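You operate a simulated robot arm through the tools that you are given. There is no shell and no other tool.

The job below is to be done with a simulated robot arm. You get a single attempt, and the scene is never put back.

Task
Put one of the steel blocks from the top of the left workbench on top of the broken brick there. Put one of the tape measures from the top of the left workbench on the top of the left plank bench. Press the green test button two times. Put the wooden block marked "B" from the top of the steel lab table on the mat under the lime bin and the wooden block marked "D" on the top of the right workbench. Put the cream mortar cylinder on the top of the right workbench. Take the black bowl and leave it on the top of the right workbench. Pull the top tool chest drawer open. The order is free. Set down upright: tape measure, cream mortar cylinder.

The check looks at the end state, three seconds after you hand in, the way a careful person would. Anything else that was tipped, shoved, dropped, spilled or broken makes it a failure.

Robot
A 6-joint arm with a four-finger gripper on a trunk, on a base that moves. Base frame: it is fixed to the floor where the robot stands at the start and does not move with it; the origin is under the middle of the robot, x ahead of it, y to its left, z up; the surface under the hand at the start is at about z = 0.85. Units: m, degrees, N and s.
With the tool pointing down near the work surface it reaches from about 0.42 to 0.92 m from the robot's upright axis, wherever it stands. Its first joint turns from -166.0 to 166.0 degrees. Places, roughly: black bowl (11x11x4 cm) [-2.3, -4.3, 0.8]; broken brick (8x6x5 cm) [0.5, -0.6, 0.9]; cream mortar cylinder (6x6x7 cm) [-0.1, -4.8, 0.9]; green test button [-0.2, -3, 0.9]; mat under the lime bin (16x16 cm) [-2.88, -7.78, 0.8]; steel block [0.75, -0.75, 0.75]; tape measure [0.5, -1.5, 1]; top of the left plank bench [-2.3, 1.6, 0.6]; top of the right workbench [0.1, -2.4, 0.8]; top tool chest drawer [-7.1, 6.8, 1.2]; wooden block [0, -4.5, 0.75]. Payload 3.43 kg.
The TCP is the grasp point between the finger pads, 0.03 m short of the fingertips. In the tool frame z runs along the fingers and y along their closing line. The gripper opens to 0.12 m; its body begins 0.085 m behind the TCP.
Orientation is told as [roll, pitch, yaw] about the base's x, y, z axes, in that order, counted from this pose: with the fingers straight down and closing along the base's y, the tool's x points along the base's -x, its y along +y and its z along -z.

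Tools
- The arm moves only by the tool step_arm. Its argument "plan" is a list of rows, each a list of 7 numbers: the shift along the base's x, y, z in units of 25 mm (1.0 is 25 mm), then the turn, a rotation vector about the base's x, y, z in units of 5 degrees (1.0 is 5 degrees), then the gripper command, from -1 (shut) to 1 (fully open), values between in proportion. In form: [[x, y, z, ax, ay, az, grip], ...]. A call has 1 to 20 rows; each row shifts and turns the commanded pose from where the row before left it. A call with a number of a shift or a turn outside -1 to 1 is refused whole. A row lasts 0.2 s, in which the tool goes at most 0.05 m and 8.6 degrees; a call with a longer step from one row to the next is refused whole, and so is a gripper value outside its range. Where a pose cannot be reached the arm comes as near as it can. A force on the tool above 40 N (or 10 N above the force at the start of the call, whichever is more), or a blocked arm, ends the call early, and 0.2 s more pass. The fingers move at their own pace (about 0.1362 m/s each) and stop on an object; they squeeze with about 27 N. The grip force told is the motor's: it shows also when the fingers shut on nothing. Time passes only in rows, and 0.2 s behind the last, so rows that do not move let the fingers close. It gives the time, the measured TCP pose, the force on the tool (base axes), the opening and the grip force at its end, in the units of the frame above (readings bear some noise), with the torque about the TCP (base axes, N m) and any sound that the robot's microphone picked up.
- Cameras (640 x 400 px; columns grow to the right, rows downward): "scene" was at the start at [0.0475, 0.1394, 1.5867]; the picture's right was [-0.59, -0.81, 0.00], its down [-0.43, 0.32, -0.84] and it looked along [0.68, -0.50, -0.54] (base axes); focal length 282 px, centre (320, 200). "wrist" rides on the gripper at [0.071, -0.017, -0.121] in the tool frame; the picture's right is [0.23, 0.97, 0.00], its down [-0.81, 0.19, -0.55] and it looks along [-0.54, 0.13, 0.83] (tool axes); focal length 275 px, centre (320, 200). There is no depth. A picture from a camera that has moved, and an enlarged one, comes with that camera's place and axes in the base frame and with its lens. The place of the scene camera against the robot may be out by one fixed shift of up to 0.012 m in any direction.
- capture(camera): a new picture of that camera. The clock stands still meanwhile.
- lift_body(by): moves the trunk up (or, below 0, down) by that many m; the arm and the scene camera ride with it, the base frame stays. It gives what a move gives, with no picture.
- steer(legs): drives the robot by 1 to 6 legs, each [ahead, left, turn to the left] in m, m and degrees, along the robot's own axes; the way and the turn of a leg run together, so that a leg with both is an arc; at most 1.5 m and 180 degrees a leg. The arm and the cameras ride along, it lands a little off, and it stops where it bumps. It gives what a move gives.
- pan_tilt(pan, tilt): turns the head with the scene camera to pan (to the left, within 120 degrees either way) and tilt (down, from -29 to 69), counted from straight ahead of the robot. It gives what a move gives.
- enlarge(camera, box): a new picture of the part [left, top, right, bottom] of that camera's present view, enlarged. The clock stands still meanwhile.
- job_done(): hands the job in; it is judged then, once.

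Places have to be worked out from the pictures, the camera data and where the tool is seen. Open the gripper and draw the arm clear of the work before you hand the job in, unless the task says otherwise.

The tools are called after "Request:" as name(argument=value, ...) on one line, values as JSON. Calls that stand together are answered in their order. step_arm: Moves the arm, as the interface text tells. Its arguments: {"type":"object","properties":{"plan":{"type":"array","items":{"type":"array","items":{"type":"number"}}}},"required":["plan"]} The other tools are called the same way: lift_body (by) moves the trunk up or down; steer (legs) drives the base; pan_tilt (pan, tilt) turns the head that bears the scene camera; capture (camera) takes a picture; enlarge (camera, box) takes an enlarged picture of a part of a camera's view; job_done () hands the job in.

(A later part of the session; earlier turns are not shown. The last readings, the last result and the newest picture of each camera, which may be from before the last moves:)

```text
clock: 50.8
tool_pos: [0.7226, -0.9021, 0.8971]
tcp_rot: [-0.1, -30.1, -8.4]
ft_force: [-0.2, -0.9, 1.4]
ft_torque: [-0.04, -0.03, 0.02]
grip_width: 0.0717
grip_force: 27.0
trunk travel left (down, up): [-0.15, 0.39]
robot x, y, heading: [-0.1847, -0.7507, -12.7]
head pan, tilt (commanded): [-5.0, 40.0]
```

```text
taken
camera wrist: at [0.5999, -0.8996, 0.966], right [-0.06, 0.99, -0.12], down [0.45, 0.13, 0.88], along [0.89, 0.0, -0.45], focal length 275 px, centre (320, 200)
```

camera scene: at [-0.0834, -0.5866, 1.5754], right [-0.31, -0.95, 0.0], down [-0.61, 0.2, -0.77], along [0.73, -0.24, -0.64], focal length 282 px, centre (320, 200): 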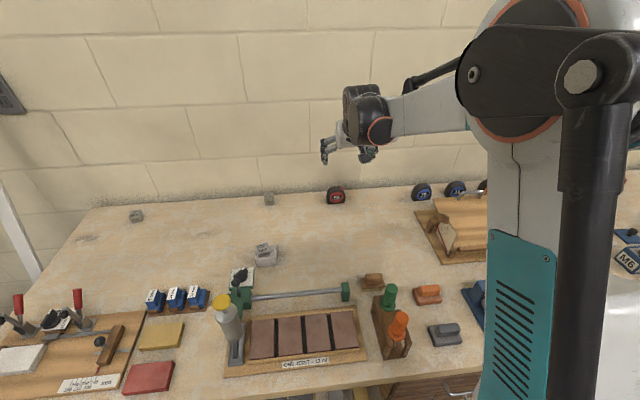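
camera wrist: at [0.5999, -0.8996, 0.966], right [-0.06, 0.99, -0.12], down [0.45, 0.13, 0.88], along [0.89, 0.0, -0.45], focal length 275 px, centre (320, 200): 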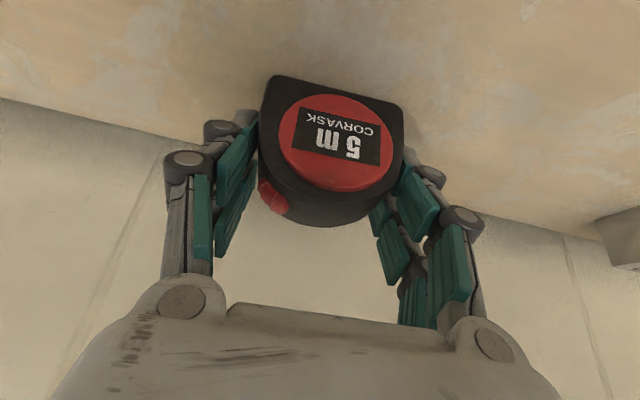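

Held at 71.7 mm with 27 N. I lift it 10 cm and check it stays upright in the grip.

Request:
step_arm(plan=[[0, 0, 0.4, 0, 0, 0, -1], [0, 0, 0.8, 0, 0, 0, -1], [0, 0, 1, 0, 0, 0, -1], [0, 0, 1, 0, 0, 0, -1], [0, 0, 1, 0, 0, 0, -1]])

Request:
capture(camera="wrist")

Request:
enlarge(camera="scene", box=[260, 80, 460, 220])

```text
clock: 52.0
tool_pos: [0.722, -0.898, 1.003]
tcp_rot: [-0.2, -29.9, -8.4]
ft_force: [0.6, 0.7, -2.6]
ft_torque: [-0.07, 0.01, 0.0]
grip_width: 0.0718
grip_force: 26.7
trunk travel left (down, up): [-0.15, 0.39]
robot x, y, heading: [-0.1892, -0.7524, -12.7]
head pan, tilt (commanded): [-5.0, 40.0]
```

```text
taken
camera wrist: at [0.5986, -0.8975, 1.0715], right [-0.06, 0.99, -0.12], down [0.45, 0.13, 0.88], along [0.89, 0.0, -0.45], focal length 275 px, centre (320, 200)
```

wrist: 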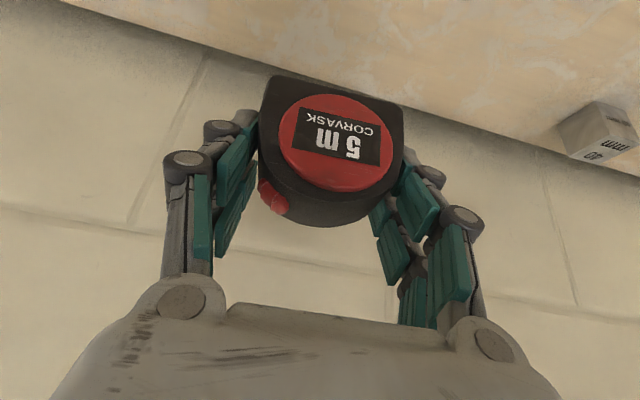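

```text
2.86 times, centred on (360, 150) of scene
camera zoom: at [-0.0834, -0.5868, 1.5754], right [-0.31, -0.95, 0.0], down [-0.61, 0.2, -0.77], along [0.73, -0.24, -0.64], focal length 806 px, centre (206, 343)
```

zoom: 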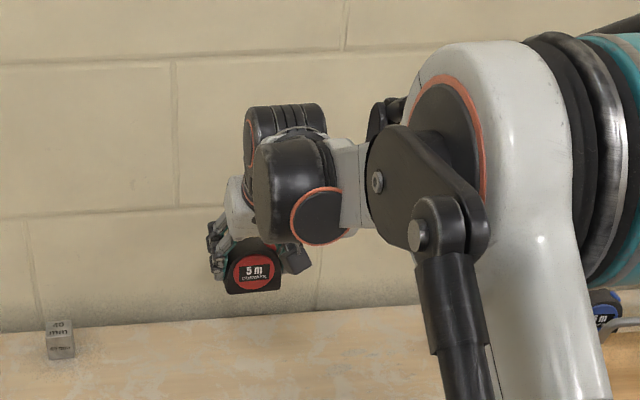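

The tape is held firmly and upright, its bottom about 4.7 cm below the TCP. I raise and draw the arm in, then back away from the bench and look toward the left plank bench.

Request:
step_arm(plan=[[0, 0, 1, 0, 0, 0, -1], [0, 0, 1, 0, 0, 0, -1], [0, 0, 1, 0, 0, 0, -1], [0, 0, 1, 0, 0, 0, -1], [-0.974, 0.225, 1, 0, 0, 0, -1], [-0.974, 0.225, 1, 0, 0, 0, -1], [-0.974, 0.225, 1, 0, 0, 0, -1], [-0.974, 0.225, 1, 0, 0, 0, -1], [-0.974, 0.225, 0, 0, 0, 0, -1], [-0.974, 0.225, 0, 0, 0, 0, -1], [-0.974, 0.225, 0, 0, 0, 0, -1], [-0.974, 0.225, 0, 0, 0, 0, -1], [-0.974, 0.225, 0, 0, 0, 0, -1], [-0.974, 0.225, 0, 0, 0, 0, -1], [-0.974, 0.225, 0, 0, 0, 0, -1], [-0.974, 0.225, 0, 0, 0, 0, -1], [-0.974, 0.225, 0, 0, 0, 0, -1]])

Request:
steer(legs=[[-0.35, 0, 0]])

Request:
pan_tilt(pan=120, tilt=20)

Request:
capture(camera="scene")

```text
clock: 55.6
tool_pos: [0.4845, -0.8454, 1.1963]
tcp_rot: [0.0, -29.9, -9.4]
ft_force: [1.0, -0.2, -2.2]
ft_torque: [0.03, 0.01, 0.0]
grip_width: 0.0717
grip_force: 26.8
trunk travel left (down, up): [-0.15, 0.39]
robot x, y, heading: [-0.185, -0.7491, -13.2]
head pan, tilt (commanded): [-5.0, 40.0]
stopped in row 17: the arm was blocked; the commanded pose is now the measured one
```

```text
clock: 57.8
tool_pos: [0.1446, -0.7664, 1.1954]
tcp_rot: [-0.1, -30.0, -9.1]
ft_force: [-0.1, 1.0, -4.2]
ft_torque: [0.0, -0.03, -0.02]
grip_width: 0.0719
grip_force: 26.5
trunk travel left (down, up): [-0.15, 0.39]
robot x, y, heading: [-0.5248, -0.6737, -12.8]
head pan, tilt (commanded): [-5.0, 40.0]
```

```text
clock: 59.9
tool_pos: [0.1454, -0.7659, 1.1954]
tcp_rot: [-0.1, -29.9, -9.0]
ft_force: [-0.3, 0.5, -2.6]
ft_torque: [-0.02, -0.03, 0.02]
grip_width: 0.0715
grip_force: 27.6
trunk travel left (down, up): [-0.15, 0.39]
robot x, y, heading: [-0.5206, -0.6739, -13.0]
head pan, tilt (commanded): [120.0, 20.0]
```

```text
taken
camera scene: at [-0.53, -0.3939, 1.6068], right [0.96, 0.29, 0.0], down [0.1, -0.33, -0.94], along [-0.27, 0.9, -0.34], focal length 282 px, centre (320, 200)
```

scene: 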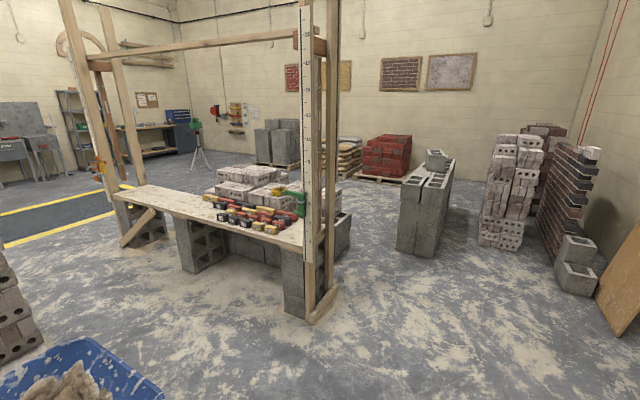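

The left plank bench's near edge runs from about [-1.17, 1.24] to [-3.56, 1.84]; its middle-left surface looks free. I turn the robot toward it to see the way and the blue tub on the left.

Request:
steer(legs=[[0, 0, 130]])

Request:
pan_tilt(pan=40, tilt=25)

Request:
capture(camera="scene")

Request:
pan_tilt(pan=0, tilt=20)

Request:
capture(camera="scene")

```text
clock: 65.6
tool_pos: [-0.8701, -0.0953, 1.1956]
tcp_rot: [0.0, -30.0, 119.5]
ft_force: [-0.6, -0.9, -2.4]
ft_torque: [0.0, 0.03, -0.01]
grip_width: 0.0715
grip_force: 26.9
trunk travel left (down, up): [-0.15, 0.39]
robot x, y, heading: [-0.5254, -0.6738, 115.7]
head pan, tilt (commanded): [120.0, 20.0]
```

```text
clock: 67.2
tool_pos: [-0.8702, -0.0951, 1.1957]
tcp_rot: [-0.1, -29.9, 119.6]
ft_force: [1.0, 0.1, -2.5]
ft_torque: [0.04, 0.01, 0.0]
grip_width: 0.0715
grip_force: 27.1
trunk travel left (down, up): [-0.15, 0.39]
robot x, y, heading: [-0.5248, -0.6705, 115.5]
head pan, tilt (commanded): [40.0, 25.0]
```

```text
taken
camera scene: at [-0.7846, -0.7486, 1.5987], right [0.41, 0.91, 0.0], down [0.39, -0.17, -0.91], along [-0.83, 0.37, -0.42], focal length 282 px, centre (320, 200)
```

scene: 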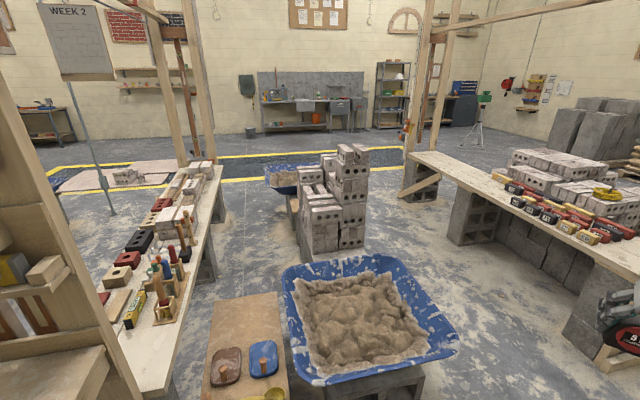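

```text
clock: 68.2
tool_pos: [-0.87, -0.0948, 1.1952]
tcp_rot: [-0.1, -30.0, 119.5]
ft_force: [0.4, -0.2, -3.3]
ft_torque: [0.02, 0.0, -0.01]
grip_width: 0.0715
grip_force: 26.8
trunk travel left (down, up): [-0.15, 0.39]
robot x, y, heading: [-0.5231, -0.6721, 115.8]
head pan, tilt (commanded): [0.0, 20.0]
```

```text
taken
camera scene: at [-0.741, -0.7026, 1.6068], right [0.9, 0.43, 0.0], down [0.15, -0.31, -0.94], along [-0.41, 0.85, -0.34], focal length 282 px, centre (320, 200)
```

scene: 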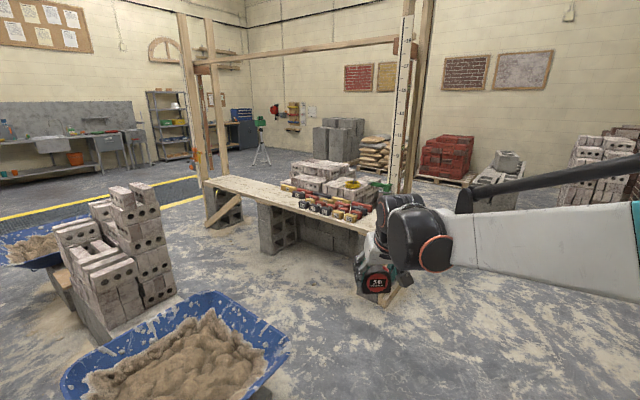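

The corridor between the blue tub / brick stack and the left plank bench is about 1.1 m wide and clear. I drive into its mouth first, then re-check.

Request:
steer(legs=[[1.42, 0, 0], [0, 0, 48]])

Request:
pan_tilt(pan=20, tilt=30)

Request:
capture(camera="scene")

Request:
pan_tilt(pan=-30, tilt=25)

Request:
capture(camera="scene")

```text
clock: 77.5
tool_pos: [-1.8117, 0.7154, 1.1956]
tcp_rot: [-0.1, -30.0, 168.4]
ft_force: [0.3, -0.1, -2.8]
ft_torque: [0.0, 0.03, 0.04]
grip_width: 0.0716
grip_force: 27.0
trunk travel left (down, up): [-0.15, 0.39]
robot x, y, heading: [-1.1443, 0.5943, 164.4]
head pan, tilt (commanded): [0.0, 20.0]
```

```text
clock: 78.3
tool_pos: [-1.8114, 0.7148, 1.1957]
tcp_rot: [0.0, -30.0, 168.5]
ft_force: [0.9, 0.6, -2.9]
ft_torque: [-0.02, 0.03, 0.0]
grip_width: 0.0714
grip_force: 26.9
trunk travel left (down, up): [-0.15, 0.39]
robot x, y, heading: [-1.1451, 0.5992, 164.6]
head pan, tilt (commanded): [20.0, 30.0]
```

```text
taken
camera scene: at [-1.2759, 0.3828, 1.5908], right [-0.08, 1.0, 0.0], down [0.5, 0.04, -0.87], along [-0.86, -0.07, -0.5], focal length 282 px, centre (320, 200)
```

scene: 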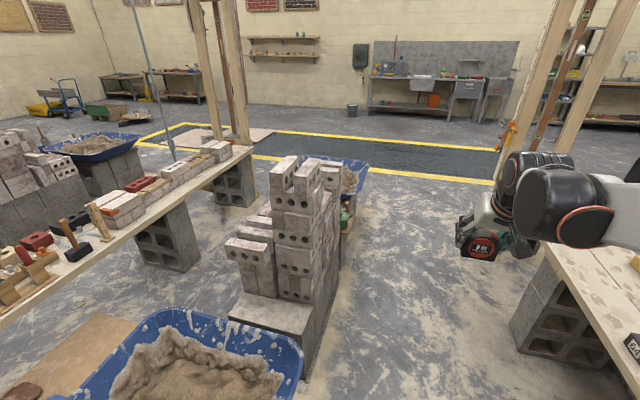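

```text
clock: 79.5
tool_pos: [-1.8099, 0.7151, 1.1954]
tcp_rot: [0.0, -30.0, 168.6]
ft_force: [0.3, -0.2, -1.9]
ft_torque: [0.02, 0.03, -0.01]
grip_width: 0.0714
grip_force: 26.9
trunk travel left (down, up): [-0.15, 0.39]
robot x, y, heading: [-1.1492, 0.5935, 164.4]
head pan, tilt (commanded): [-30.0, 25.0]
```

```text
taken
camera scene: at [-1.2505, 0.4556, 1.5987], right [0.71, 0.7, 0.0], down [0.3, -0.3, -0.91], along [-0.64, 0.64, -0.42], focal length 282 px, centre (320, 200)
```

scene: 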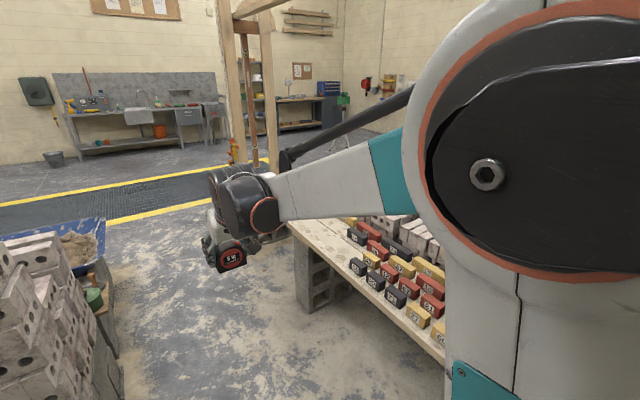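

The way ahead is clear. I drive about 1.4 m up the corridor and turn to face the free part of the plank.

Request:
steer(legs=[[1.38, 0, 0], [0, 0, -60]])

Request:
pan_tilt(pan=-5, tilt=40)

Request:
capture(camera="scene")

Request:
capture(camera="wrist")

```text
clock: 89.0
tool_pos: [-2.7212, 1.5935, 1.1942]
tcp_rot: [0.1, -30.0, 109.4]
ft_force: [0.1, -0.4, -2.9]
ft_torque: [0.01, 0.02, -0.01]
grip_width: 0.0716
grip_force: 27.3
trunk travel left (down, up): [-0.15, 0.39]
robot x, y, heading: [-2.4849, 0.968, 105.7]
head pan, tilt (commanded): [-30.0, 25.0]
```

```text
clock: 89.9
tool_pos: [-2.7209, 1.5943, 1.1957]
tcp_rot: [0.0, -30.0, 109.3]
ft_force: [-0.2, -0.5, -2.5]
ft_torque: [0.06, 0.0, 0.01]
grip_width: 0.0716
grip_force: 26.5
trunk travel left (down, up): [-0.15, 0.39]
robot x, y, heading: [-2.4815, 0.9577, 105.5]
head pan, tilt (commanded): [-5.0, 40.0]
```

```text
taken
camera scene: at [-2.6863, 0.9671, 1.5788], right [0.99, 0.12, 0.0], down [0.07, -0.61, -0.79], along [-0.1, 0.79, -0.61], focal length 282 px, centre (320, 200)
```

scene: 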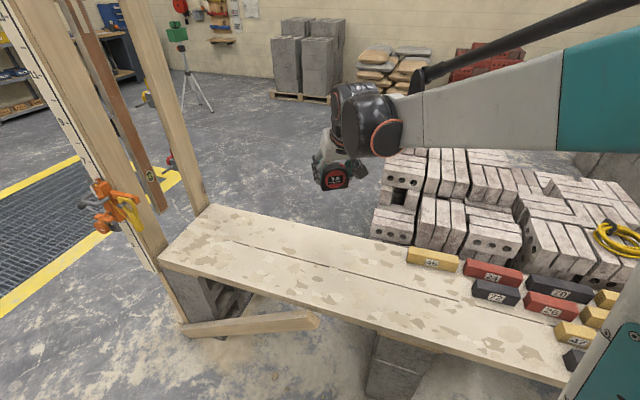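

```text
taken
camera wrist: at [-2.6658, 1.4836, 1.2638], right [-0.85, -0.51, -0.12], down [-0.32, 0.34, 0.88], along [-0.41, 0.79, -0.45], focal length 275 px, centre (320, 200)
```

wrist: 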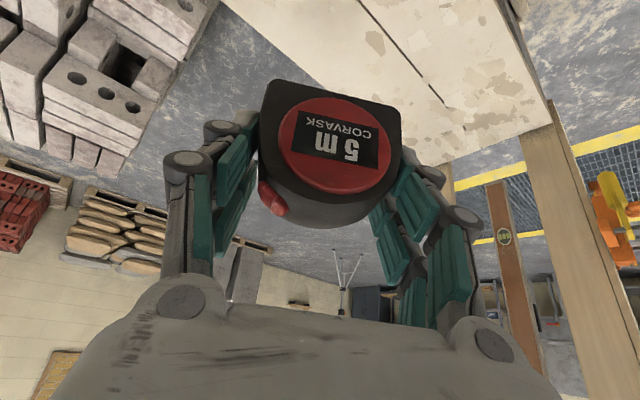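

I see the plank as two boards with a thin gap at about y ≈ 1.72 (at x ≈ -2.7), near edge about y ≈ 1.556. I'll set the tape on the near board's middle, around [-2.70, 1.64]. I lower the trunk and bring the hand down partway.

Request:
lift_body(by=-0.14)

Request:
step_arm(plan=[[0.28, 0.65, -1, 0, 0, 0, -1], [0.28, 0.65, -1, 0, 0, 0, -1], [0.28, 0.65, -1, 0, 0, 0, -1], [0, 0, -1, 0, 0, 0, -1], [0, 0, -1, 0, 0, 0, -1], [0, 0, -1, 0, 0, 0, -1], [0, 0, -1, 0, 0, 0, -1], [0, 0, -1, 0, 0, 0, -1], [0, 0, -1, 0, 0, 0, -1], [0, 0, -1, 0, 0, 0, -1]])

Request:
capture(camera="scene")

Request:
capture(camera="wrist")

```text
clock: 91.6
tool_pos: [-2.723, 1.5926, 1.0561]
tcp_rot: [0.0, -30.0, 109.3]
ft_force: [0.3, -0.2, -3.5]
ft_torque: [0.0, 0.01, -0.03]
grip_width: 0.0716
grip_force: 27.2
trunk travel left (down, up): [-0.01, 0.53]
robot x, y, heading: [-2.4837, 0.9631, 105.4]
head pan, tilt (commanded): [-5.0, 40.0]
```

```text
clock: 93.8
tool_pos: [-2.7004, 1.64, 0.8052]
tcp_rot: [0.0, -30.1, 109.3]
ft_force: [0.4, 0.0, -2.1]
ft_torque: [-0.01, 0.01, 0.03]
grip_width: 0.0713
grip_force: 26.9
trunk travel left (down, up): [-0.01, 0.53]
robot x, y, heading: [-2.4838, 0.9592, 105.4]
head pan, tilt (commanded): [-5.0, 40.0]
```

```text
taken
camera scene: at [-2.6912, 0.9649, 1.4354], right [0.98, 0.18, 0.0], down [0.12, -0.63, -0.77], along [-0.14, 0.75, -0.64], focal length 282 px, centre (320, 200)
```

scene: 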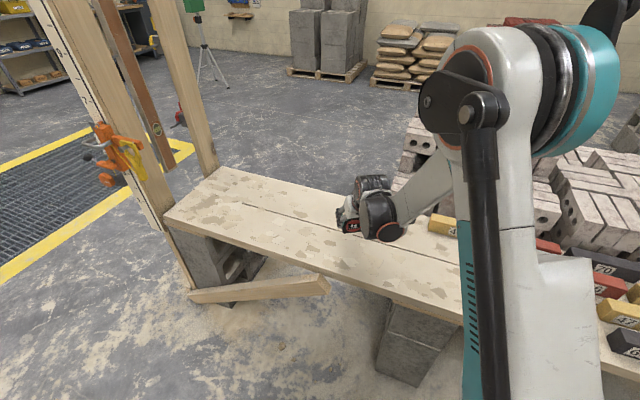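

```text
taken
camera wrist: at [-2.6455, 1.5304, 0.8735], right [-0.85, -0.51, -0.12], down [-0.32, 0.34, 0.88], along [-0.41, 0.79, -0.45], focal length 275 px, centre (320, 200)
```

wrist: 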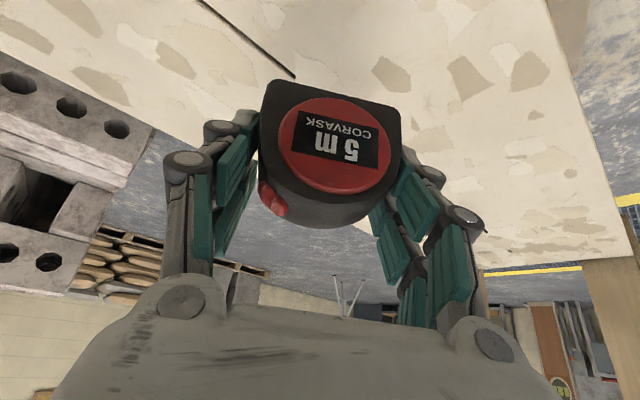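

The near board is under the tape, with the gap ~10 cm beyond. Bottom is now at about z 0.758; I descend 12.5 cm and then feel for contact.

Request:
step_arm(plan=[[0, 0, -1, 0, 0, 0, -1], [0, 0, -1, 0, 0, 0, -1], [0, 0, -1, 0, 0, 0, -1], [0, 0, -1, 0, 0, 0, -1], [0, 0, -0.5, 0, 0, 0, -1]])

Request:
capture(camera="wrist")

Request:
enlarge(camera="scene", box=[260, 150, 460, 290])

```text
clock: 95.0
tool_pos: [-2.7013, 1.6405, 0.6915]
tcp_rot: [0.0, -29.9, 109.3]
ft_force: [0.0, 0.2, -2.6]
ft_torque: [0.04, 0.04, 0.02]
grip_width: 0.0718
grip_force: 26.3
trunk travel left (down, up): [-0.01, 0.53]
robot x, y, heading: [-2.4857, 0.9633, 105.3]
head pan, tilt (commanded): [-5.0, 40.0]
```

```text
taken
camera wrist: at [-2.6452, 1.5307, 0.7597], right [-0.85, -0.51, -0.12], down [-0.32, 0.34, 0.88], along [-0.41, 0.79, -0.45], focal length 275 px, centre (320, 200)
```

wrist: 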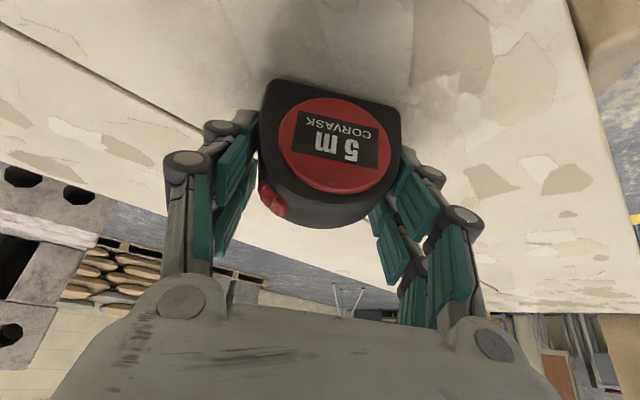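

```text
2.86 times, centred on (360, 220) of scene
camera zoom: at [-2.6913, 0.9651, 1.4354], right [0.98, 0.18, 0.0], down [0.12, -0.63, -0.77], along [-0.14, 0.75, -0.64], focal length 806 px, centre (206, 143)
```

zoom: 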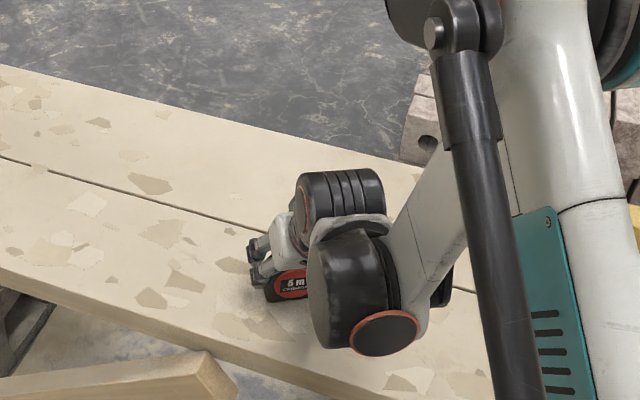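

The tape hovers close above the board. I lower in small steps watching the force.

Request:
step_arm(plan=[[0, 0, -0.2, 0, 0, 0, -1], [0, 0, -0.2, 0, 0, 0, -1], [0, 0, -0.2, 0, 0, 0, -1]])

Request:
step_arm(plan=[[0, 0, -0.1, 0, 0, 0, -1], [0, 0, -0.1, 0, 0, 0, -1], [0, 0, -0.1, 0, 0, 0, -1]])

Request:
step_arm(plan=[[0, 0, -0.08, 0, 0, 0, -1], [0, 0, -0.08, 0, 0, 0, -1]])

```text
clock: 95.8
tool_pos: [-2.7005, 1.6409, 0.6782]
tcp_rot: [-0.1, -30.2, 109.3]
ft_force: [-1.3, 0.1, 20.7]
ft_torque: [0.0, 0.09, -0.03]
grip_width: 0.0717
grip_force: 27.1
trunk travel left (down, up): [-0.01, 0.53]
robot x, y, heading: [-2.4866, 0.9611, 105.4]
head pan, tilt (commanded): [-5.0, 40.0]
```

```text
clock: 96.6
tool_pos: [-2.7013, 1.6405, 0.674]
tcp_rot: [0.1, -30.2, 109.2]
ft_force: [1.8, -6.5, 26.8]
ft_torque: [-0.46, -0.25, 0.05]
grip_width: 0.0717
grip_force: 27.2
trunk travel left (down, up): [-0.01, 0.53]
robot x, y, heading: [-2.4854, 0.9627, 105.3]
head pan, tilt (commanded): [-5.0, 40.0]
stopped in row 3: the force on the tool passed its limit at 42 N (the readings are from after the stop); the commanded pose is now the measured one
```

```text
clock: 97.0
tool_pos: [-2.7008, 1.6414, 0.6755]
tcp_rot: [0.0, -30.3, 109.2]
ft_force: [3.2, -6.1, 29.5]
ft_torque: [-0.56, -0.22, 0.02]
grip_width: 0.0715
grip_force: 27.0
trunk travel left (down, up): [-0.01, 0.53]
robot x, y, heading: [-2.4821, 0.9587, 105.2]
head pan, tilt (commanded): [-5.0, 40.0]
stopped in row 1: the force on the tool passed its limit at 44 N (the readings are from after the stop); the commanded pose is now the measured one
```

Contact happened at z ≈ 0.678 (board top ≈ 0.63); I pressed a bit. I relieve by a couple of millimetres and check the force before opening.

Request:
step_arm(plan=[[0, 0, 0.06, 0, 0, 0, -1], [0, 0, 0, 0, 0, 0, -1]])

Request:
capture(camera="wrist")

```text
clock: 97.6
tool_pos: [-2.7008, 1.6413, 0.6754]
tcp_rot: [0.0, -30.3, 109.3]
ft_force: [5.3, -9.8, 16.8]
ft_torque: [-0.47, -0.1, 0.06]
grip_width: 0.0717
grip_force: 26.7
trunk travel left (down, up): [-0.01, 0.53]
robot x, y, heading: [-2.4897, 0.9609, 105.1]
head pan, tilt (commanded): [-5.0, 40.0]
```

```text
taken
camera wrist: at [-2.6454, 1.5308, 0.7426], right [-0.85, -0.51, -0.12], down [-0.32, 0.34, 0.89], along [-0.41, 0.79, -0.45], focal length 275 px, centre (320, 200)
```

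wrist: 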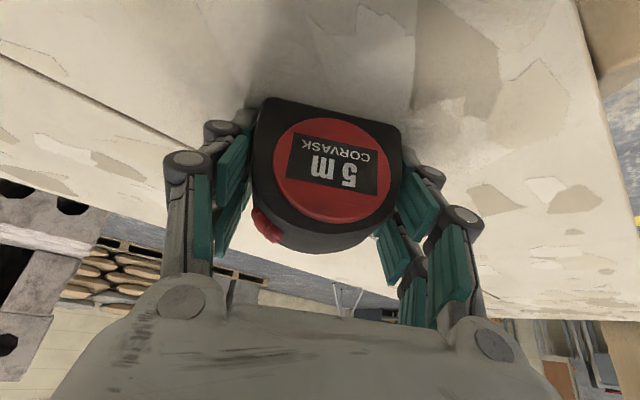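

The tape slid up slightly in the grip but its base is on the board. I raise a hair more until the load is near zero, then open.

Request:
step_arm(plan=[[0, 0, 0.06, 0, 0, 0, -1], [0, 0, 0, 0, 0, 0, -1]])

```text
clock: 98.2
tool_pos: [-2.702, 1.6416, 0.6751]
tcp_rot: [0.0, -30.3, 109.2]
ft_force: [2.4, -1.0, 0.3]
ft_torque: [-0.03, -0.02, 0.03]
grip_width: 0.0715
grip_force: 26.8
trunk travel left (down, up): [-0.01, 0.53]
robot x, y, heading: [-2.4847, 0.9664, 105.4]
head pan, tilt (commanded): [-5.0, 40.0]
```

Load is near zero. I open the fingers gradually.

Request:
step_arm(plan=[[0, 0, 0, 0, 0, 0, 0.3], [0, 0, 0, 0, 0, 0, 0.6], [0, 0, 0, 0, 0, 0, 1], [0, 0, 0, 0, 0, 0, 1]])

Request:
capture(camera="wrist")

```text
clock: 99.2
tool_pos: [-2.7029, 1.6418, 0.6754]
tcp_rot: [-0.1, -30.2, 109.3]
ft_force: [-0.5, -0.1, -0.6]
ft_torque: [-0.03, -0.02, -0.04]
grip_width: 0.1202
grip_force: 0.2
trunk travel left (down, up): [-0.01, 0.53]
robot x, y, heading: [-2.4837, 0.9634, 105.5]
head pan, tilt (commanded): [-5.0, 40.0]
```

```text
taken
camera wrist: at [-2.6463, 1.5319, 0.7429], right [-0.85, -0.51, -0.12], down [-0.32, 0.34, 0.89], along [-0.41, 0.79, -0.45], focal length 275 px, centre (320, 200)
```

wrist: 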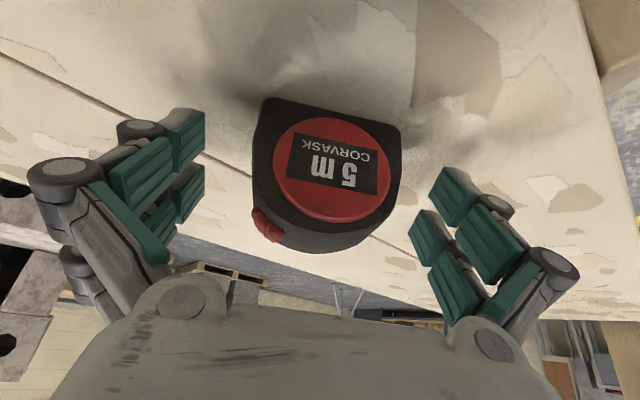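

The tape measure stands free and upright. I back the hand out along the finger axis and verify.

Request:
step_arm(plan=[[0.165, -0.472, 0.866, 0, 0, 0, 1], [0.165, -0.472, 0.866, 0, 0, 0, 1], [0.165, -0.472, 0.866, 0, 0, 0, 1], [0.165, -0.472, 0.866, 0, 0, 0, 1], [0.165, -0.472, 0.866, 0, 0, 0, 1], [0.165, -0.472, 0.866, 0, 0, 0, 1], [0.0, 0, 1, 0, 0, 0, 1], [0.0, 0, 1, 0, 0, 0, 1], [0, 0, 1, 0, 0, 0, 1], [0, 0, 1, 0, 0, 0, 1], [0, 0, 1, 0, 0, 0, 1], [0, 0, 1, 0, 0, 0, 1], [0, 0, 1, 0, 0, 0, 1], [0, 0, 1, 0, 0, 0, 1]])

Request:
capture(camera="scene")

Request:
capture(camera="wrist")

```text
clock: 102.2
tool_pos: [-2.6766, 1.572, 1.0041]
tcp_rot: [0.0, -30.2, 109.4]
ft_force: [0.7, 0.6, 0.5]
ft_torque: [-0.04, 0.0, 0.01]
grip_width: 0.1201
grip_force: 0.0
trunk travel left (down, up): [-0.01, 0.53]
robot x, y, heading: [-2.4829, 0.9593, 105.5]
head pan, tilt (commanded): [-5.0, 40.0]
```

```text
taken
camera scene: at [-2.6912, 0.9647, 1.4354], right [0.98, 0.18, 0.0], down [0.12, -0.63, -0.77], along [-0.14, 0.75, -0.64], focal length 282 px, centre (320, 200)
```

scene: 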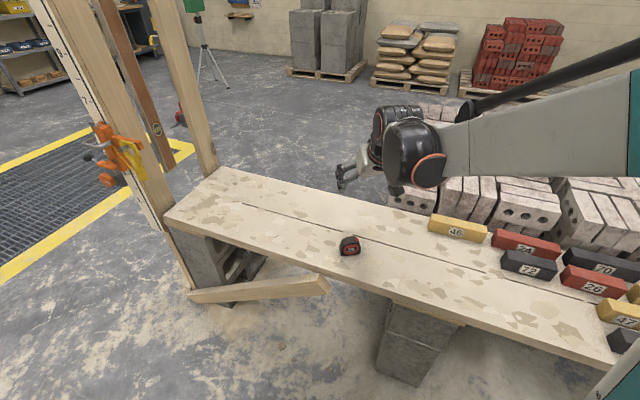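

```text
taken
camera wrist: at [-2.6209, 1.4609, 1.0722], right [-0.85, -0.51, -0.12], down [-0.32, 0.34, 0.89], along [-0.41, 0.79, -0.45], focal length 275 px, centre (320, 200)
```

wrist: 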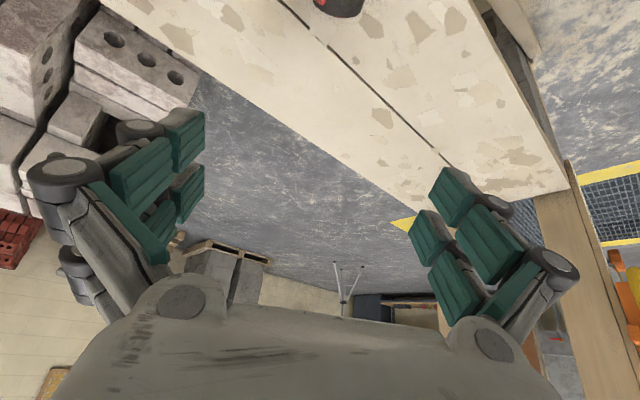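

The tape measure stands upright on the left plank bench. Next I look toward the tool chest (bearing about 128°) to plan a path; I raise the trunk again first.

Request:
lift_body(by=0.14)

Request:
pan_tilt(pan=28, tilt=15)

Request:
capture(camera="scene")

Request:
enlarge(camera="scene", box=[260, 20, 480, 160])

```text
clock: 103.8
tool_pos: [-2.6764, 1.5711, 1.1436]
tcp_rot: [0.1, -30.1, 109.2]
ft_force: [0.0, -0.3, -0.6]
ft_torque: [0.02, 0.04, 0.01]
grip_width: 0.1201
grip_force: 0.1
trunk travel left (down, up): [-0.15, 0.39]
robot x, y, heading: [-2.4824, 0.963, 105.3]
head pan, tilt (commanded): [-5.0, 40.0]
```

```text
clock: 104.8
tool_pos: [-2.6757, 1.5712, 1.1439]
tcp_rot: [0.0, -30.2, 109.3]
ft_force: [0.3, 0.0, -0.6]
ft_torque: [-0.01, 0.01, 0.0]
grip_width: 0.1199
grip_force: 0.1
trunk travel left (down, up): [-0.15, 0.39]
robot x, y, heading: [-2.4819, 0.958, 105.5]
head pan, tilt (commanded): [28.0, 15.0]
```

```text
taken
camera scene: at [-2.7399, 0.949, 1.6149], right [0.73, 0.69, 0.0], down [0.18, -0.19, -0.97], along [-0.66, 0.7, -0.26], focal length 282 px, centre (320, 200)
```

scene: 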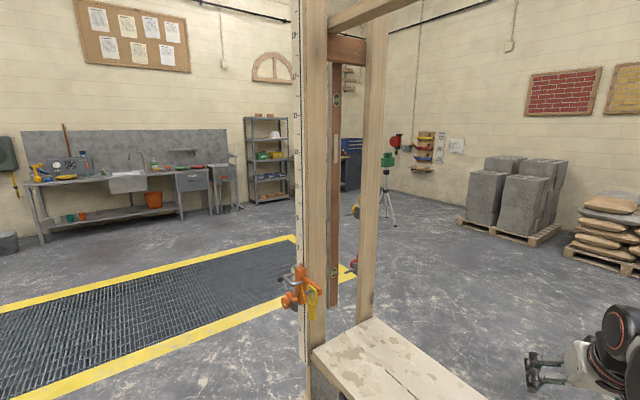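

```text
2.86 times, centred on (370, 90) of scene
camera zoom: at [-2.7399, 0.949, 1.6149], right [0.73, 0.69, 0.0], down [0.18, -0.19, -0.97], along [-0.66, 0.7, -0.26], focal length 806 px, centre (177, 514)
```

zoom: 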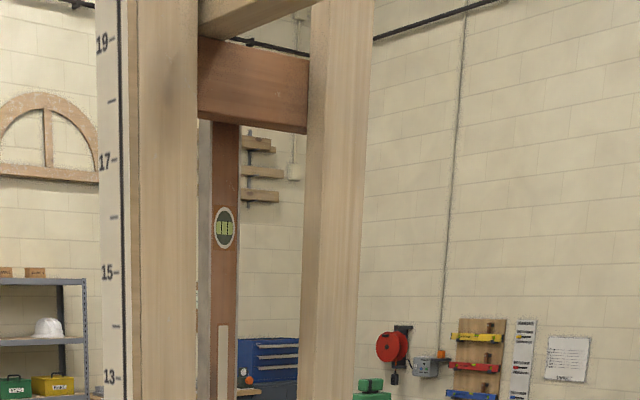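

The tool chest is behind the frame posts; there's a yellow-edged grating I will skirt on its right end. I straighten the tool to point down and tuck the arm in before driving.

Request:
step_arm(plan=[[0.0, 0.0, 0.5, -0.944, -0.33, 0, 1], [0.1, -0.3, 0.5, -0.944, -0.33, 0, 1], [0.3, -0.95, 0, -0.944, -0.33, 0, 1], [0.3, -0.95, 0, -0.944, -0.33, 0, 1], [0.3, -0.95, 0, -0.944, -0.33, 0, 1], [0.3, -0.95, 0, -0.944, -0.33, 0, 1], [0.3, -0.95, 0, 0, 0, 0, 0], [0.3, -0.95, 0, 0, 0, 0, 0]])

Request:
capture(camera="wrist")

```text
clock: 106.6
tool_pos: [-2.6306, 1.4199, 1.1686]
tcp_rot: [0.0, -0.2, 109.4]
ft_force: [-0.6, -0.8, 0.5]
ft_torque: [0.01, -0.01, 0.01]
grip_width: 0.0603
grip_force: 0.1
trunk travel left (down, up): [-0.15, 0.39]
robot x, y, heading: [-2.4813, 0.9603, 105.8]
head pan, tilt (commanded): [28.0, 15.0]
```

```text
taken
camera wrist: at [-2.5918, 1.3573, 1.288], right [-0.84, -0.54, 0.0], down [-0.45, 0.7, 0.56], along [-0.3, 0.47, -0.83], focal length 275 px, centre (320, 200)
```

wrist: 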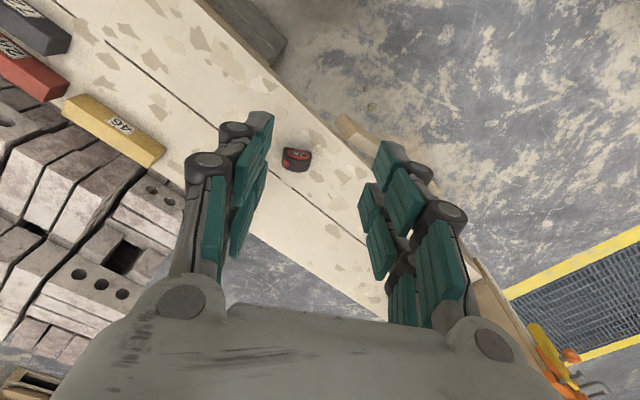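

The arm is tucked. I drive out of the corridor's far end in two parts, checking clearance to the second tub and the posts.

Request:
steer(legs=[[0, 0, 62.4], [1.1, 0, 0]])

Request:
pan_tilt(pan=0, tilt=35)

Request:
capture(camera="scene")

Request:
pan_tilt(pan=-60, tilt=25)

Request:
capture(camera="scene")

```text
clock: 114.9
tool_pos: [-4.0214, 1.2796, 1.168]
tcp_rot: [-0.1, -0.3, 171.2]
ft_force: [-0.2, 0.2, -0.2]
ft_torque: [-0.04, 0.0, 0.01]
grip_width: 0.06
grip_force: 0.1
trunk travel left (down, up): [-0.15, 0.39]
robot x, y, heading: [-3.5478, 1.1968, 167.4]
head pan, tilt (commanded): [28.0, 15.0]
```

```text
clock: 115.9
tool_pos: [-4.0219, 1.2792, 1.1691]
tcp_rot: [0.0, -0.1, 171.4]
ft_force: [0.2, -0.9, -0.5]
ft_torque: [0.02, 0.01, -0.01]
grip_width: 0.0602
grip_force: 0.1
trunk travel left (down, up): [-0.15, 0.39]
robot x, y, heading: [-3.5455, 1.19, 167.5]
head pan, tilt (commanded): [0.0, 35.0]
```

```text
taken
camera scene: at [-3.6616, 1.0061, 1.583], right [0.22, 0.98, 0.0], down [0.56, -0.12, -0.82], along [-0.8, 0.18, -0.57], focal length 282 px, centre (320, 200)
```

scene: 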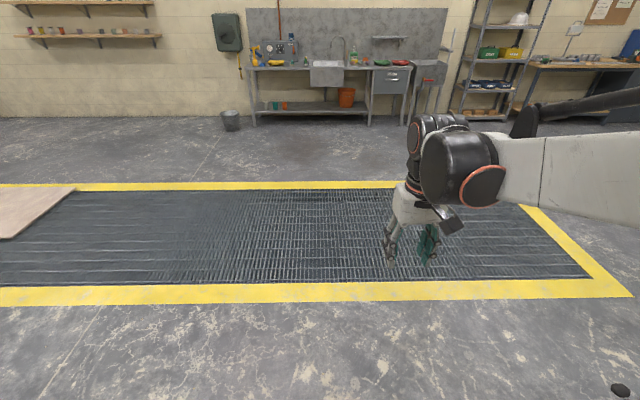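

```text
clock: 117.2
tool_pos: [-4.022, 1.2788, 1.1679]
tcp_rot: [-0.1, -0.2, 171.4]
ft_force: [-0.2, 0.2, -0.6]
ft_torque: [-0.01, 0.0, -0.03]
grip_width: 0.0601
grip_force: 0.2
trunk travel left (down, up): [-0.15, 0.39]
robot x, y, heading: [-3.5469, 1.1923, 167.6]
head pan, tilt (commanded): [-60.0, 25.0]
```

```text
taken
camera scene: at [-3.6609, 1.0197, 1.5944], right [0.36, 0.93, 0.0], down [0.43, -0.17, -0.89], along [-0.83, 0.32, -0.46], focal length 282 px, centre (320, 200)
```

scene: 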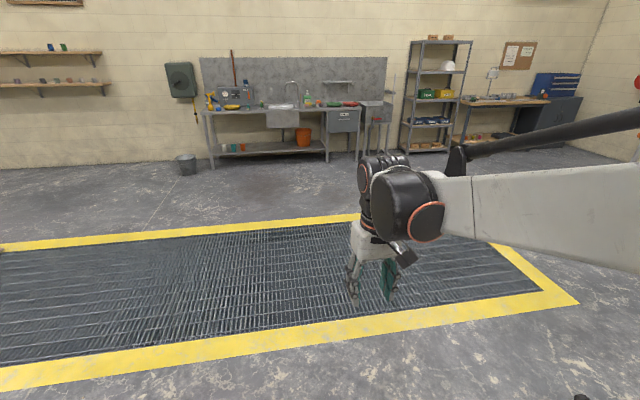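

The head seems blocked by the tucked elbow when panning right, and a small dark object lies on the floor near [-3.93, 2.62]. I set the head straight, move ahead a bit more and turn the robot to view the floor to the north.

Request:
pan_tilt(pan=10, tilt=35)

Request:
steer(legs=[[0.55, 0, 0], [0, 0, -40]])

Request:
capture(camera="scene")

```text
clock: 118.6
tool_pos: [-4.0233, 1.2806, 1.1677]
tcp_rot: [0.0, -0.2, 171.3]
ft_force: [1.1, -0.2, 0.3]
ft_torque: [0.02, -0.02, 0.01]
grip_width: 0.0601
grip_force: 0.1
trunk travel left (down, up): [-0.15, 0.39]
robot x, y, heading: [-3.5436, 1.1941, 167.5]
head pan, tilt (commanded): [10.0, 35.0]
```

```text
clock: 123.6
tool_pos: [-4.3986, 1.6781, 1.1692]
tcp_rot: [0.0, -0.2, 132.1]
ft_force: [-1.3, -0.5, 0.2]
ft_torque: [0.01, 0.0, -0.04]
grip_width: 0.06
grip_force: 0.0
trunk travel left (down, up): [-0.15, 0.39]
robot x, y, heading: [-4.091, 1.3104, 128.2]
head pan, tilt (commanded): [10.0, 35.0]
```

```text
taken
camera scene: at [-4.2983, 1.2221, 1.583], right [0.66, 0.75, 0.0], down [0.43, -0.38, -0.82], along [-0.61, 0.54, -0.57], focal length 282 px, centre (320, 200)
```

scene: 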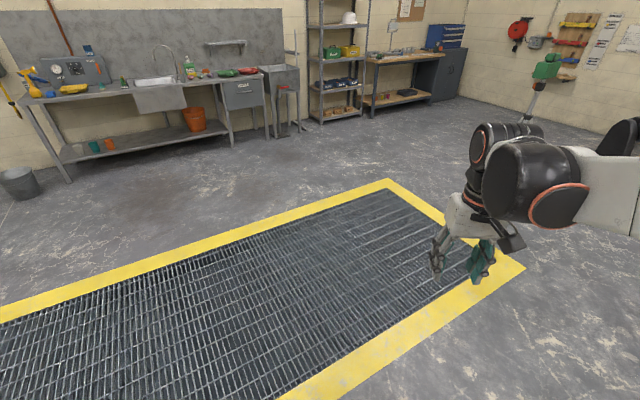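

I need to see the floor north of here, especially the dark object. I turn the robot further right to look along the way.

Request:
steer(legs=[[-0.05, 0.1, -38]])

Request:
pan_tilt(pan=8, tilt=30)

Request:
capture(camera="scene")

```text
clock: 125.8
tool_pos: [-4.1876, 1.713, 1.1687]
tcp_rot: [-0.1, -0.2, 94.9]
ft_force: [0.3, 0.3, -0.3]
ft_torque: [-0.01, 0.01, -0.02]
grip_width: 0.06
grip_force: 0.1
trunk travel left (down, up): [-0.15, 0.39]
robot x, y, heading: [-4.1562, 1.2313, 90.9]
head pan, tilt (commanded): [10.0, 35.0]
```

```text
clock: 126.4
tool_pos: [-4.1879, 1.7134, 1.1677]
tcp_rot: [0.0, -0.2, 94.9]
ft_force: [0.1, -0.4, 0.9]
ft_torque: [0.0, 0.02, -0.02]
grip_width: 0.06
grip_force: 0.0
trunk travel left (down, up): [-0.15, 0.39]
robot x, y, heading: [-4.1591, 1.2298, 90.9]
head pan, tilt (commanded): [8.0, 30.0]
```

```text
taken
camera scene: at [-4.3772, 1.2897, 1.5907], right [0.99, 0.16, 0.0], down [0.08, -0.49, -0.87], along [-0.14, 0.86, -0.5], focal length 282 px, centre (320, 200)
```

scene: 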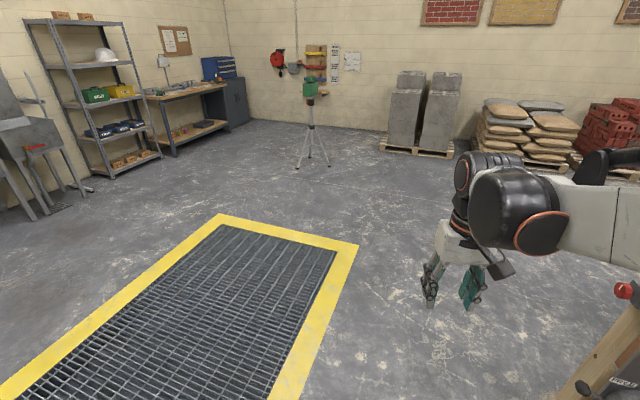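

The path north is clear; the dark thing was a knob on the frame post. The blue tool chest stands on a dark cabinet in the far corner. I enlarge to see its front and drawers.

Request:
enlarge(camera="scene", box=[130, 30, 290, 140])

```text
3.64 times, centred on (210, 85) of scene
camera zoom: at [-4.3772, 1.2897, 1.5907], right [0.99, 0.16, 0.0], down [0.08, -0.49, -0.87], along [-0.14, 0.86, -0.5], focal length 1025 px, centre (720, 618)
```

zoom: 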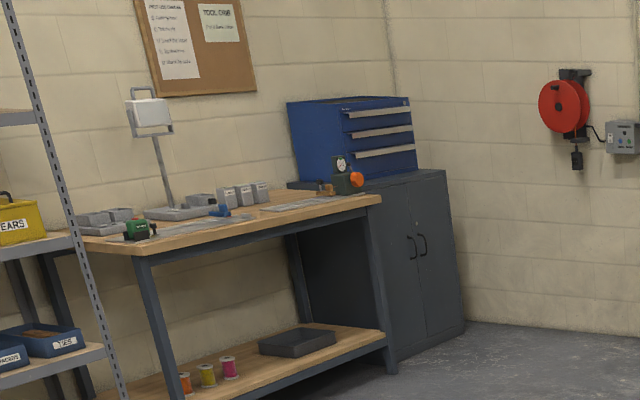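

Chest front faces roughly +x; I'll stand near [-6.25, 6.7]. I drive north past the frame post, around the grating's right end, keeping ~0.7 m from the tripod.

Request:
steer(legs=[[1.2, 0.12, 0], [1.25, -0.17, 0], [0, 0, 62], [0.9, 0, 0], [0.85, 0, 0]])

Request:
pan_tilt(pan=0, tilt=20)

Request:
capture(camera="scene")

```text
clock: 149.8
tool_pos: [-6.1164, 4.7428, 1.1678]
tcp_rot: [0.0, -0.2, 156.3]
ft_force: [0.7, 0.4, -0.1]
ft_torque: [0.01, -0.03, -0.03]
grip_width: 0.0597
grip_force: 0.2
trunk travel left (down, up): [-0.15, 0.39]
robot x, y, heading: [-5.6768, 4.537, 152.4]
head pan, tilt (commanded): [8.0, 30.0]
```

```text
clock: 150.5
tool_pos: [-6.1162, 4.743, 1.1669]
tcp_rot: [-0.1, -0.2, 156.2]
ft_force: [0.3, -0.1, 0.6]
ft_torque: [-0.02, 0.05, 0.02]
grip_width: 0.0598
grip_force: 0.0
trunk travel left (down, up): [-0.15, 0.39]
robot x, y, heading: [-5.6787, 4.5368, 152.5]
head pan, tilt (commanded): [0.0, 20.0]
```

```text
taken
camera scene: at [-5.8415, 4.386, 1.6068], right [0.46, 0.89, 0.0], down [0.3, -0.16, -0.94], along [-0.83, 0.43, -0.34], focal length 282 px, centre (320, 200)
```

scene: 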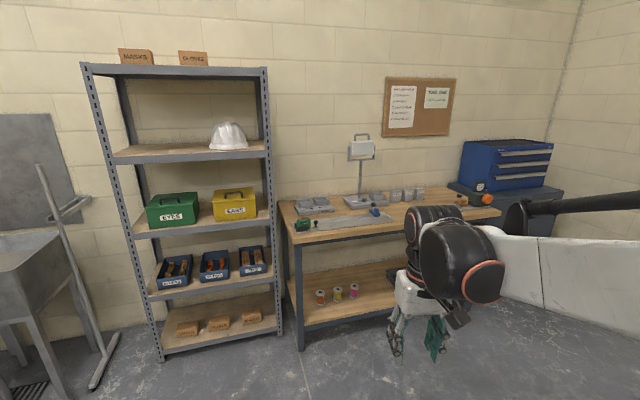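

The top drawer handle computes to about [-7.05, 6.84, 1.2]. I turn to face the wall squarely and strafe right to stand before the chest.

Request:
steer(legs=[[0, 0, 14.5], [0.35, -1.0, 0], [0.35, -0.95, 0]])

Request:
pan_tilt(pan=0, tilt=25)

Request:
capture(camera="scene")

Request:
capture(camera="wrist")

```text
clock: 161.5
tool_pos: [-6.3909, 6.6512, 1.1684]
tcp_rot: [0.1, -0.3, 171.3]
ft_force: [-0.2, -0.2, 0.0]
ft_torque: [0.01, -0.03, 0.01]
grip_width: 0.06
grip_force: 0.0
trunk travel left (down, up): [-0.15, 0.39]
robot x, y, heading: [-5.9177, 6.568, 167.4]
head pan, tilt (commanded): [0.0, 20.0]
```

```text
clock: 162.2
tool_pos: [-6.3896, 6.6509, 1.1677]
tcp_rot: [0.0, -0.2, 171.3]
ft_force: [0.5, 0.0, -0.2]
ft_torque: [0.01, -0.02, 0.0]
grip_width: 0.06
grip_force: 0.0
trunk travel left (down, up): [-0.15, 0.39]
robot x, y, heading: [-5.914, 6.5682, 167.5]
head pan, tilt (commanded): [0.0, 25.0]
```

```text
taken
camera scene: at [-6.0336, 6.3781, 1.5988], right [0.22, 0.98, 0.0], down [0.41, -0.09, -0.91], along [-0.88, 0.2, -0.42], focal length 282 px, centre (320, 200)
```

scene: 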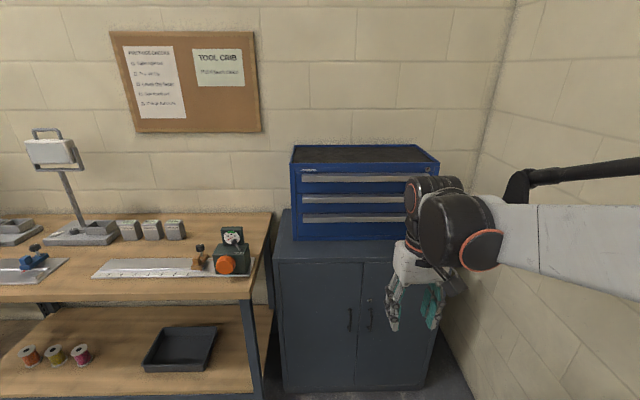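

```text
taken
camera wrist: at [-6.3168, 6.6559, 1.2879], right [0.08, -1.0, 0.0], down [-0.83, -0.07, 0.56], along [-0.55, -0.04, -0.83], focal length 275 px, centre (320, 200)
```

wrist: 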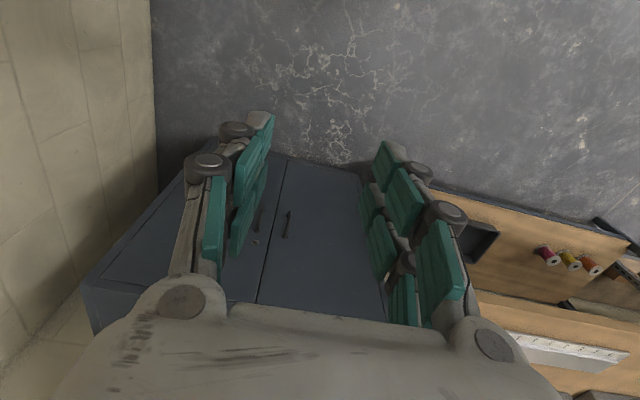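

I enlarge the chest front to see the handle shape.

Request:
enlarge(camera="scene", box=[270, 130, 450, 260])

```text
3.08 times, centred on (360, 195) of scene
camera zoom: at [-6.0336, 6.3781, 1.5988], right [0.22, 0.98, 0.0], down [0.41, -0.09, -0.91], along [-0.88, 0.2, -0.42], focal length 867 px, centre (197, 215)
```

zoom: 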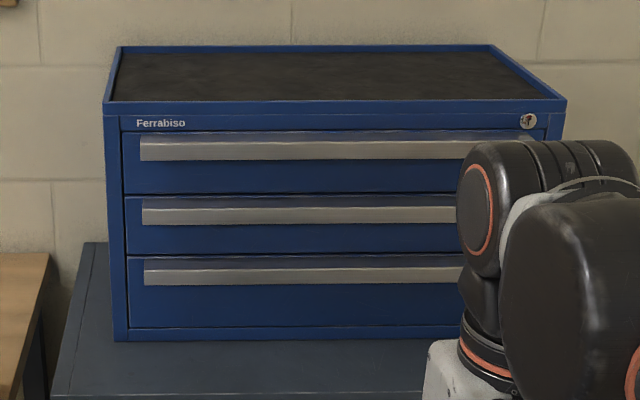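

Handle of the top drawer: a full-width silver lip, about 51 cm wide, centre near [-7.01, 6.79, 1.215], directly ahead at 1.12 m. I bring the hand forward while tilting the tool to horizontal, still well short of the chest.

Request:
step_arm(plan=[[0, 0, 0, 0, 0, -0.76, 1], [-0.586, 0.13, 0.1, 0.216, 0.976, 0, 1], [-0.586, 0.13, 0.1, 0.216, 0.976, 0, 1], [-0.586, 0.13, 0.1, 0.216, 0.976, 0, 1], [-0.586, 0.13, 0.1, 0.216, 0.976, 0, 1], [-0.586, 0.13, 0.1, 0.216, 0.976, 0, 1], [-0.586, 0.13, 0.1, 0.216, 0.976, 0, 1], [-0.586, 0.13, 0.1, 0.216, 0.976, 0, 1], [-0.586, 0.13, 0.1, 0.216, 0.976, 0, 1], [-0.586, 0.13, 0.1, 0.216, 0.976, 0, 1], [-0.586, 0.13, 0.1, 0.216, 0.976, 0, 1], [-0.586, 0.13, 0.1, 0.216, 0.976, 0, 1], [-0.586, 0.13, 0.1, 0.216, 0.976, 0, 1], [-0.586, 0.13, 0.1, 0.216, 0.976, 0, 1], [-0.586, 0.13, 0.1, 0.216, 0.976, 0, 1], [-0.586, 0.13, 0.1, 0.216, 0.976, 0, 1], [-0.586, 0.13, 0.1, 0.216, 0.976, 0, 1], [-0.586, 0.13, 0.1, 0.216, 0.976, 0, 1], [-0.586, 0.13, 0.1, 0.216, 0.976, 0, 1]])

Request:
capture(camera="wrist")

Request:
capture(camera="scene")

```text
clock: 166.2
tool_pos: [-6.6472, 6.7081, 1.21]
tcp_rot: [2.0, -88.4, 165.4]
ft_force: [-0.1, -1.0, 0.1]
ft_torque: [-0.01, -0.03, 0.02]
grip_width: 0.1201
grip_force: 0.2
out of reach, approached as far as the arm can: row 19
trunk travel left (down, up): [-0.15, 0.39]
robot x, y, heading: [-5.9162, 6.564, 167.6]
head pan, tilt (commanded): [0.0, 25.0]
```

```text
taken
camera wrist: at [-6.5245, 6.6968, 1.1434], right [-0.21, -0.95, -0.23], down [0.48, -0.3, 0.82], along [-0.85, 0.06, 0.52], focal length 275 px, centre (320, 200)
```

wrist: 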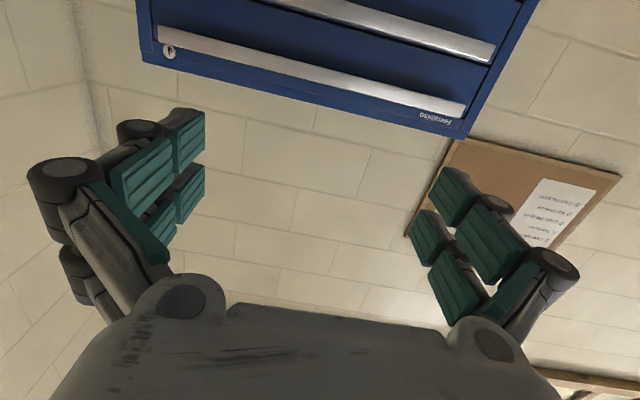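

```text
taken
camera scene: at [-6.0331, 6.378, 1.5988], right [0.22, 0.98, 0.0], down [0.41, -0.09, -0.91], along [-0.88, 0.2, -0.42], focal length 282 px, centre (320, 200)
```

scene: 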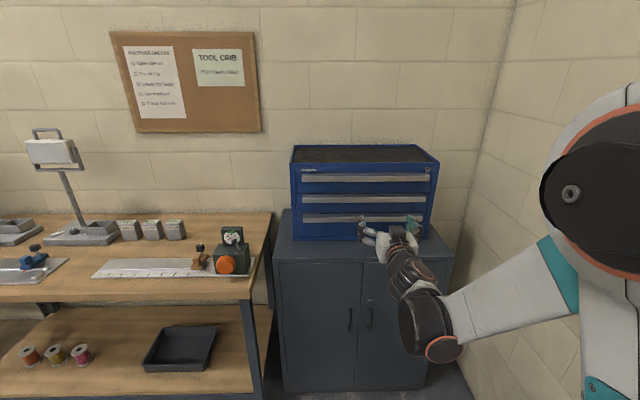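

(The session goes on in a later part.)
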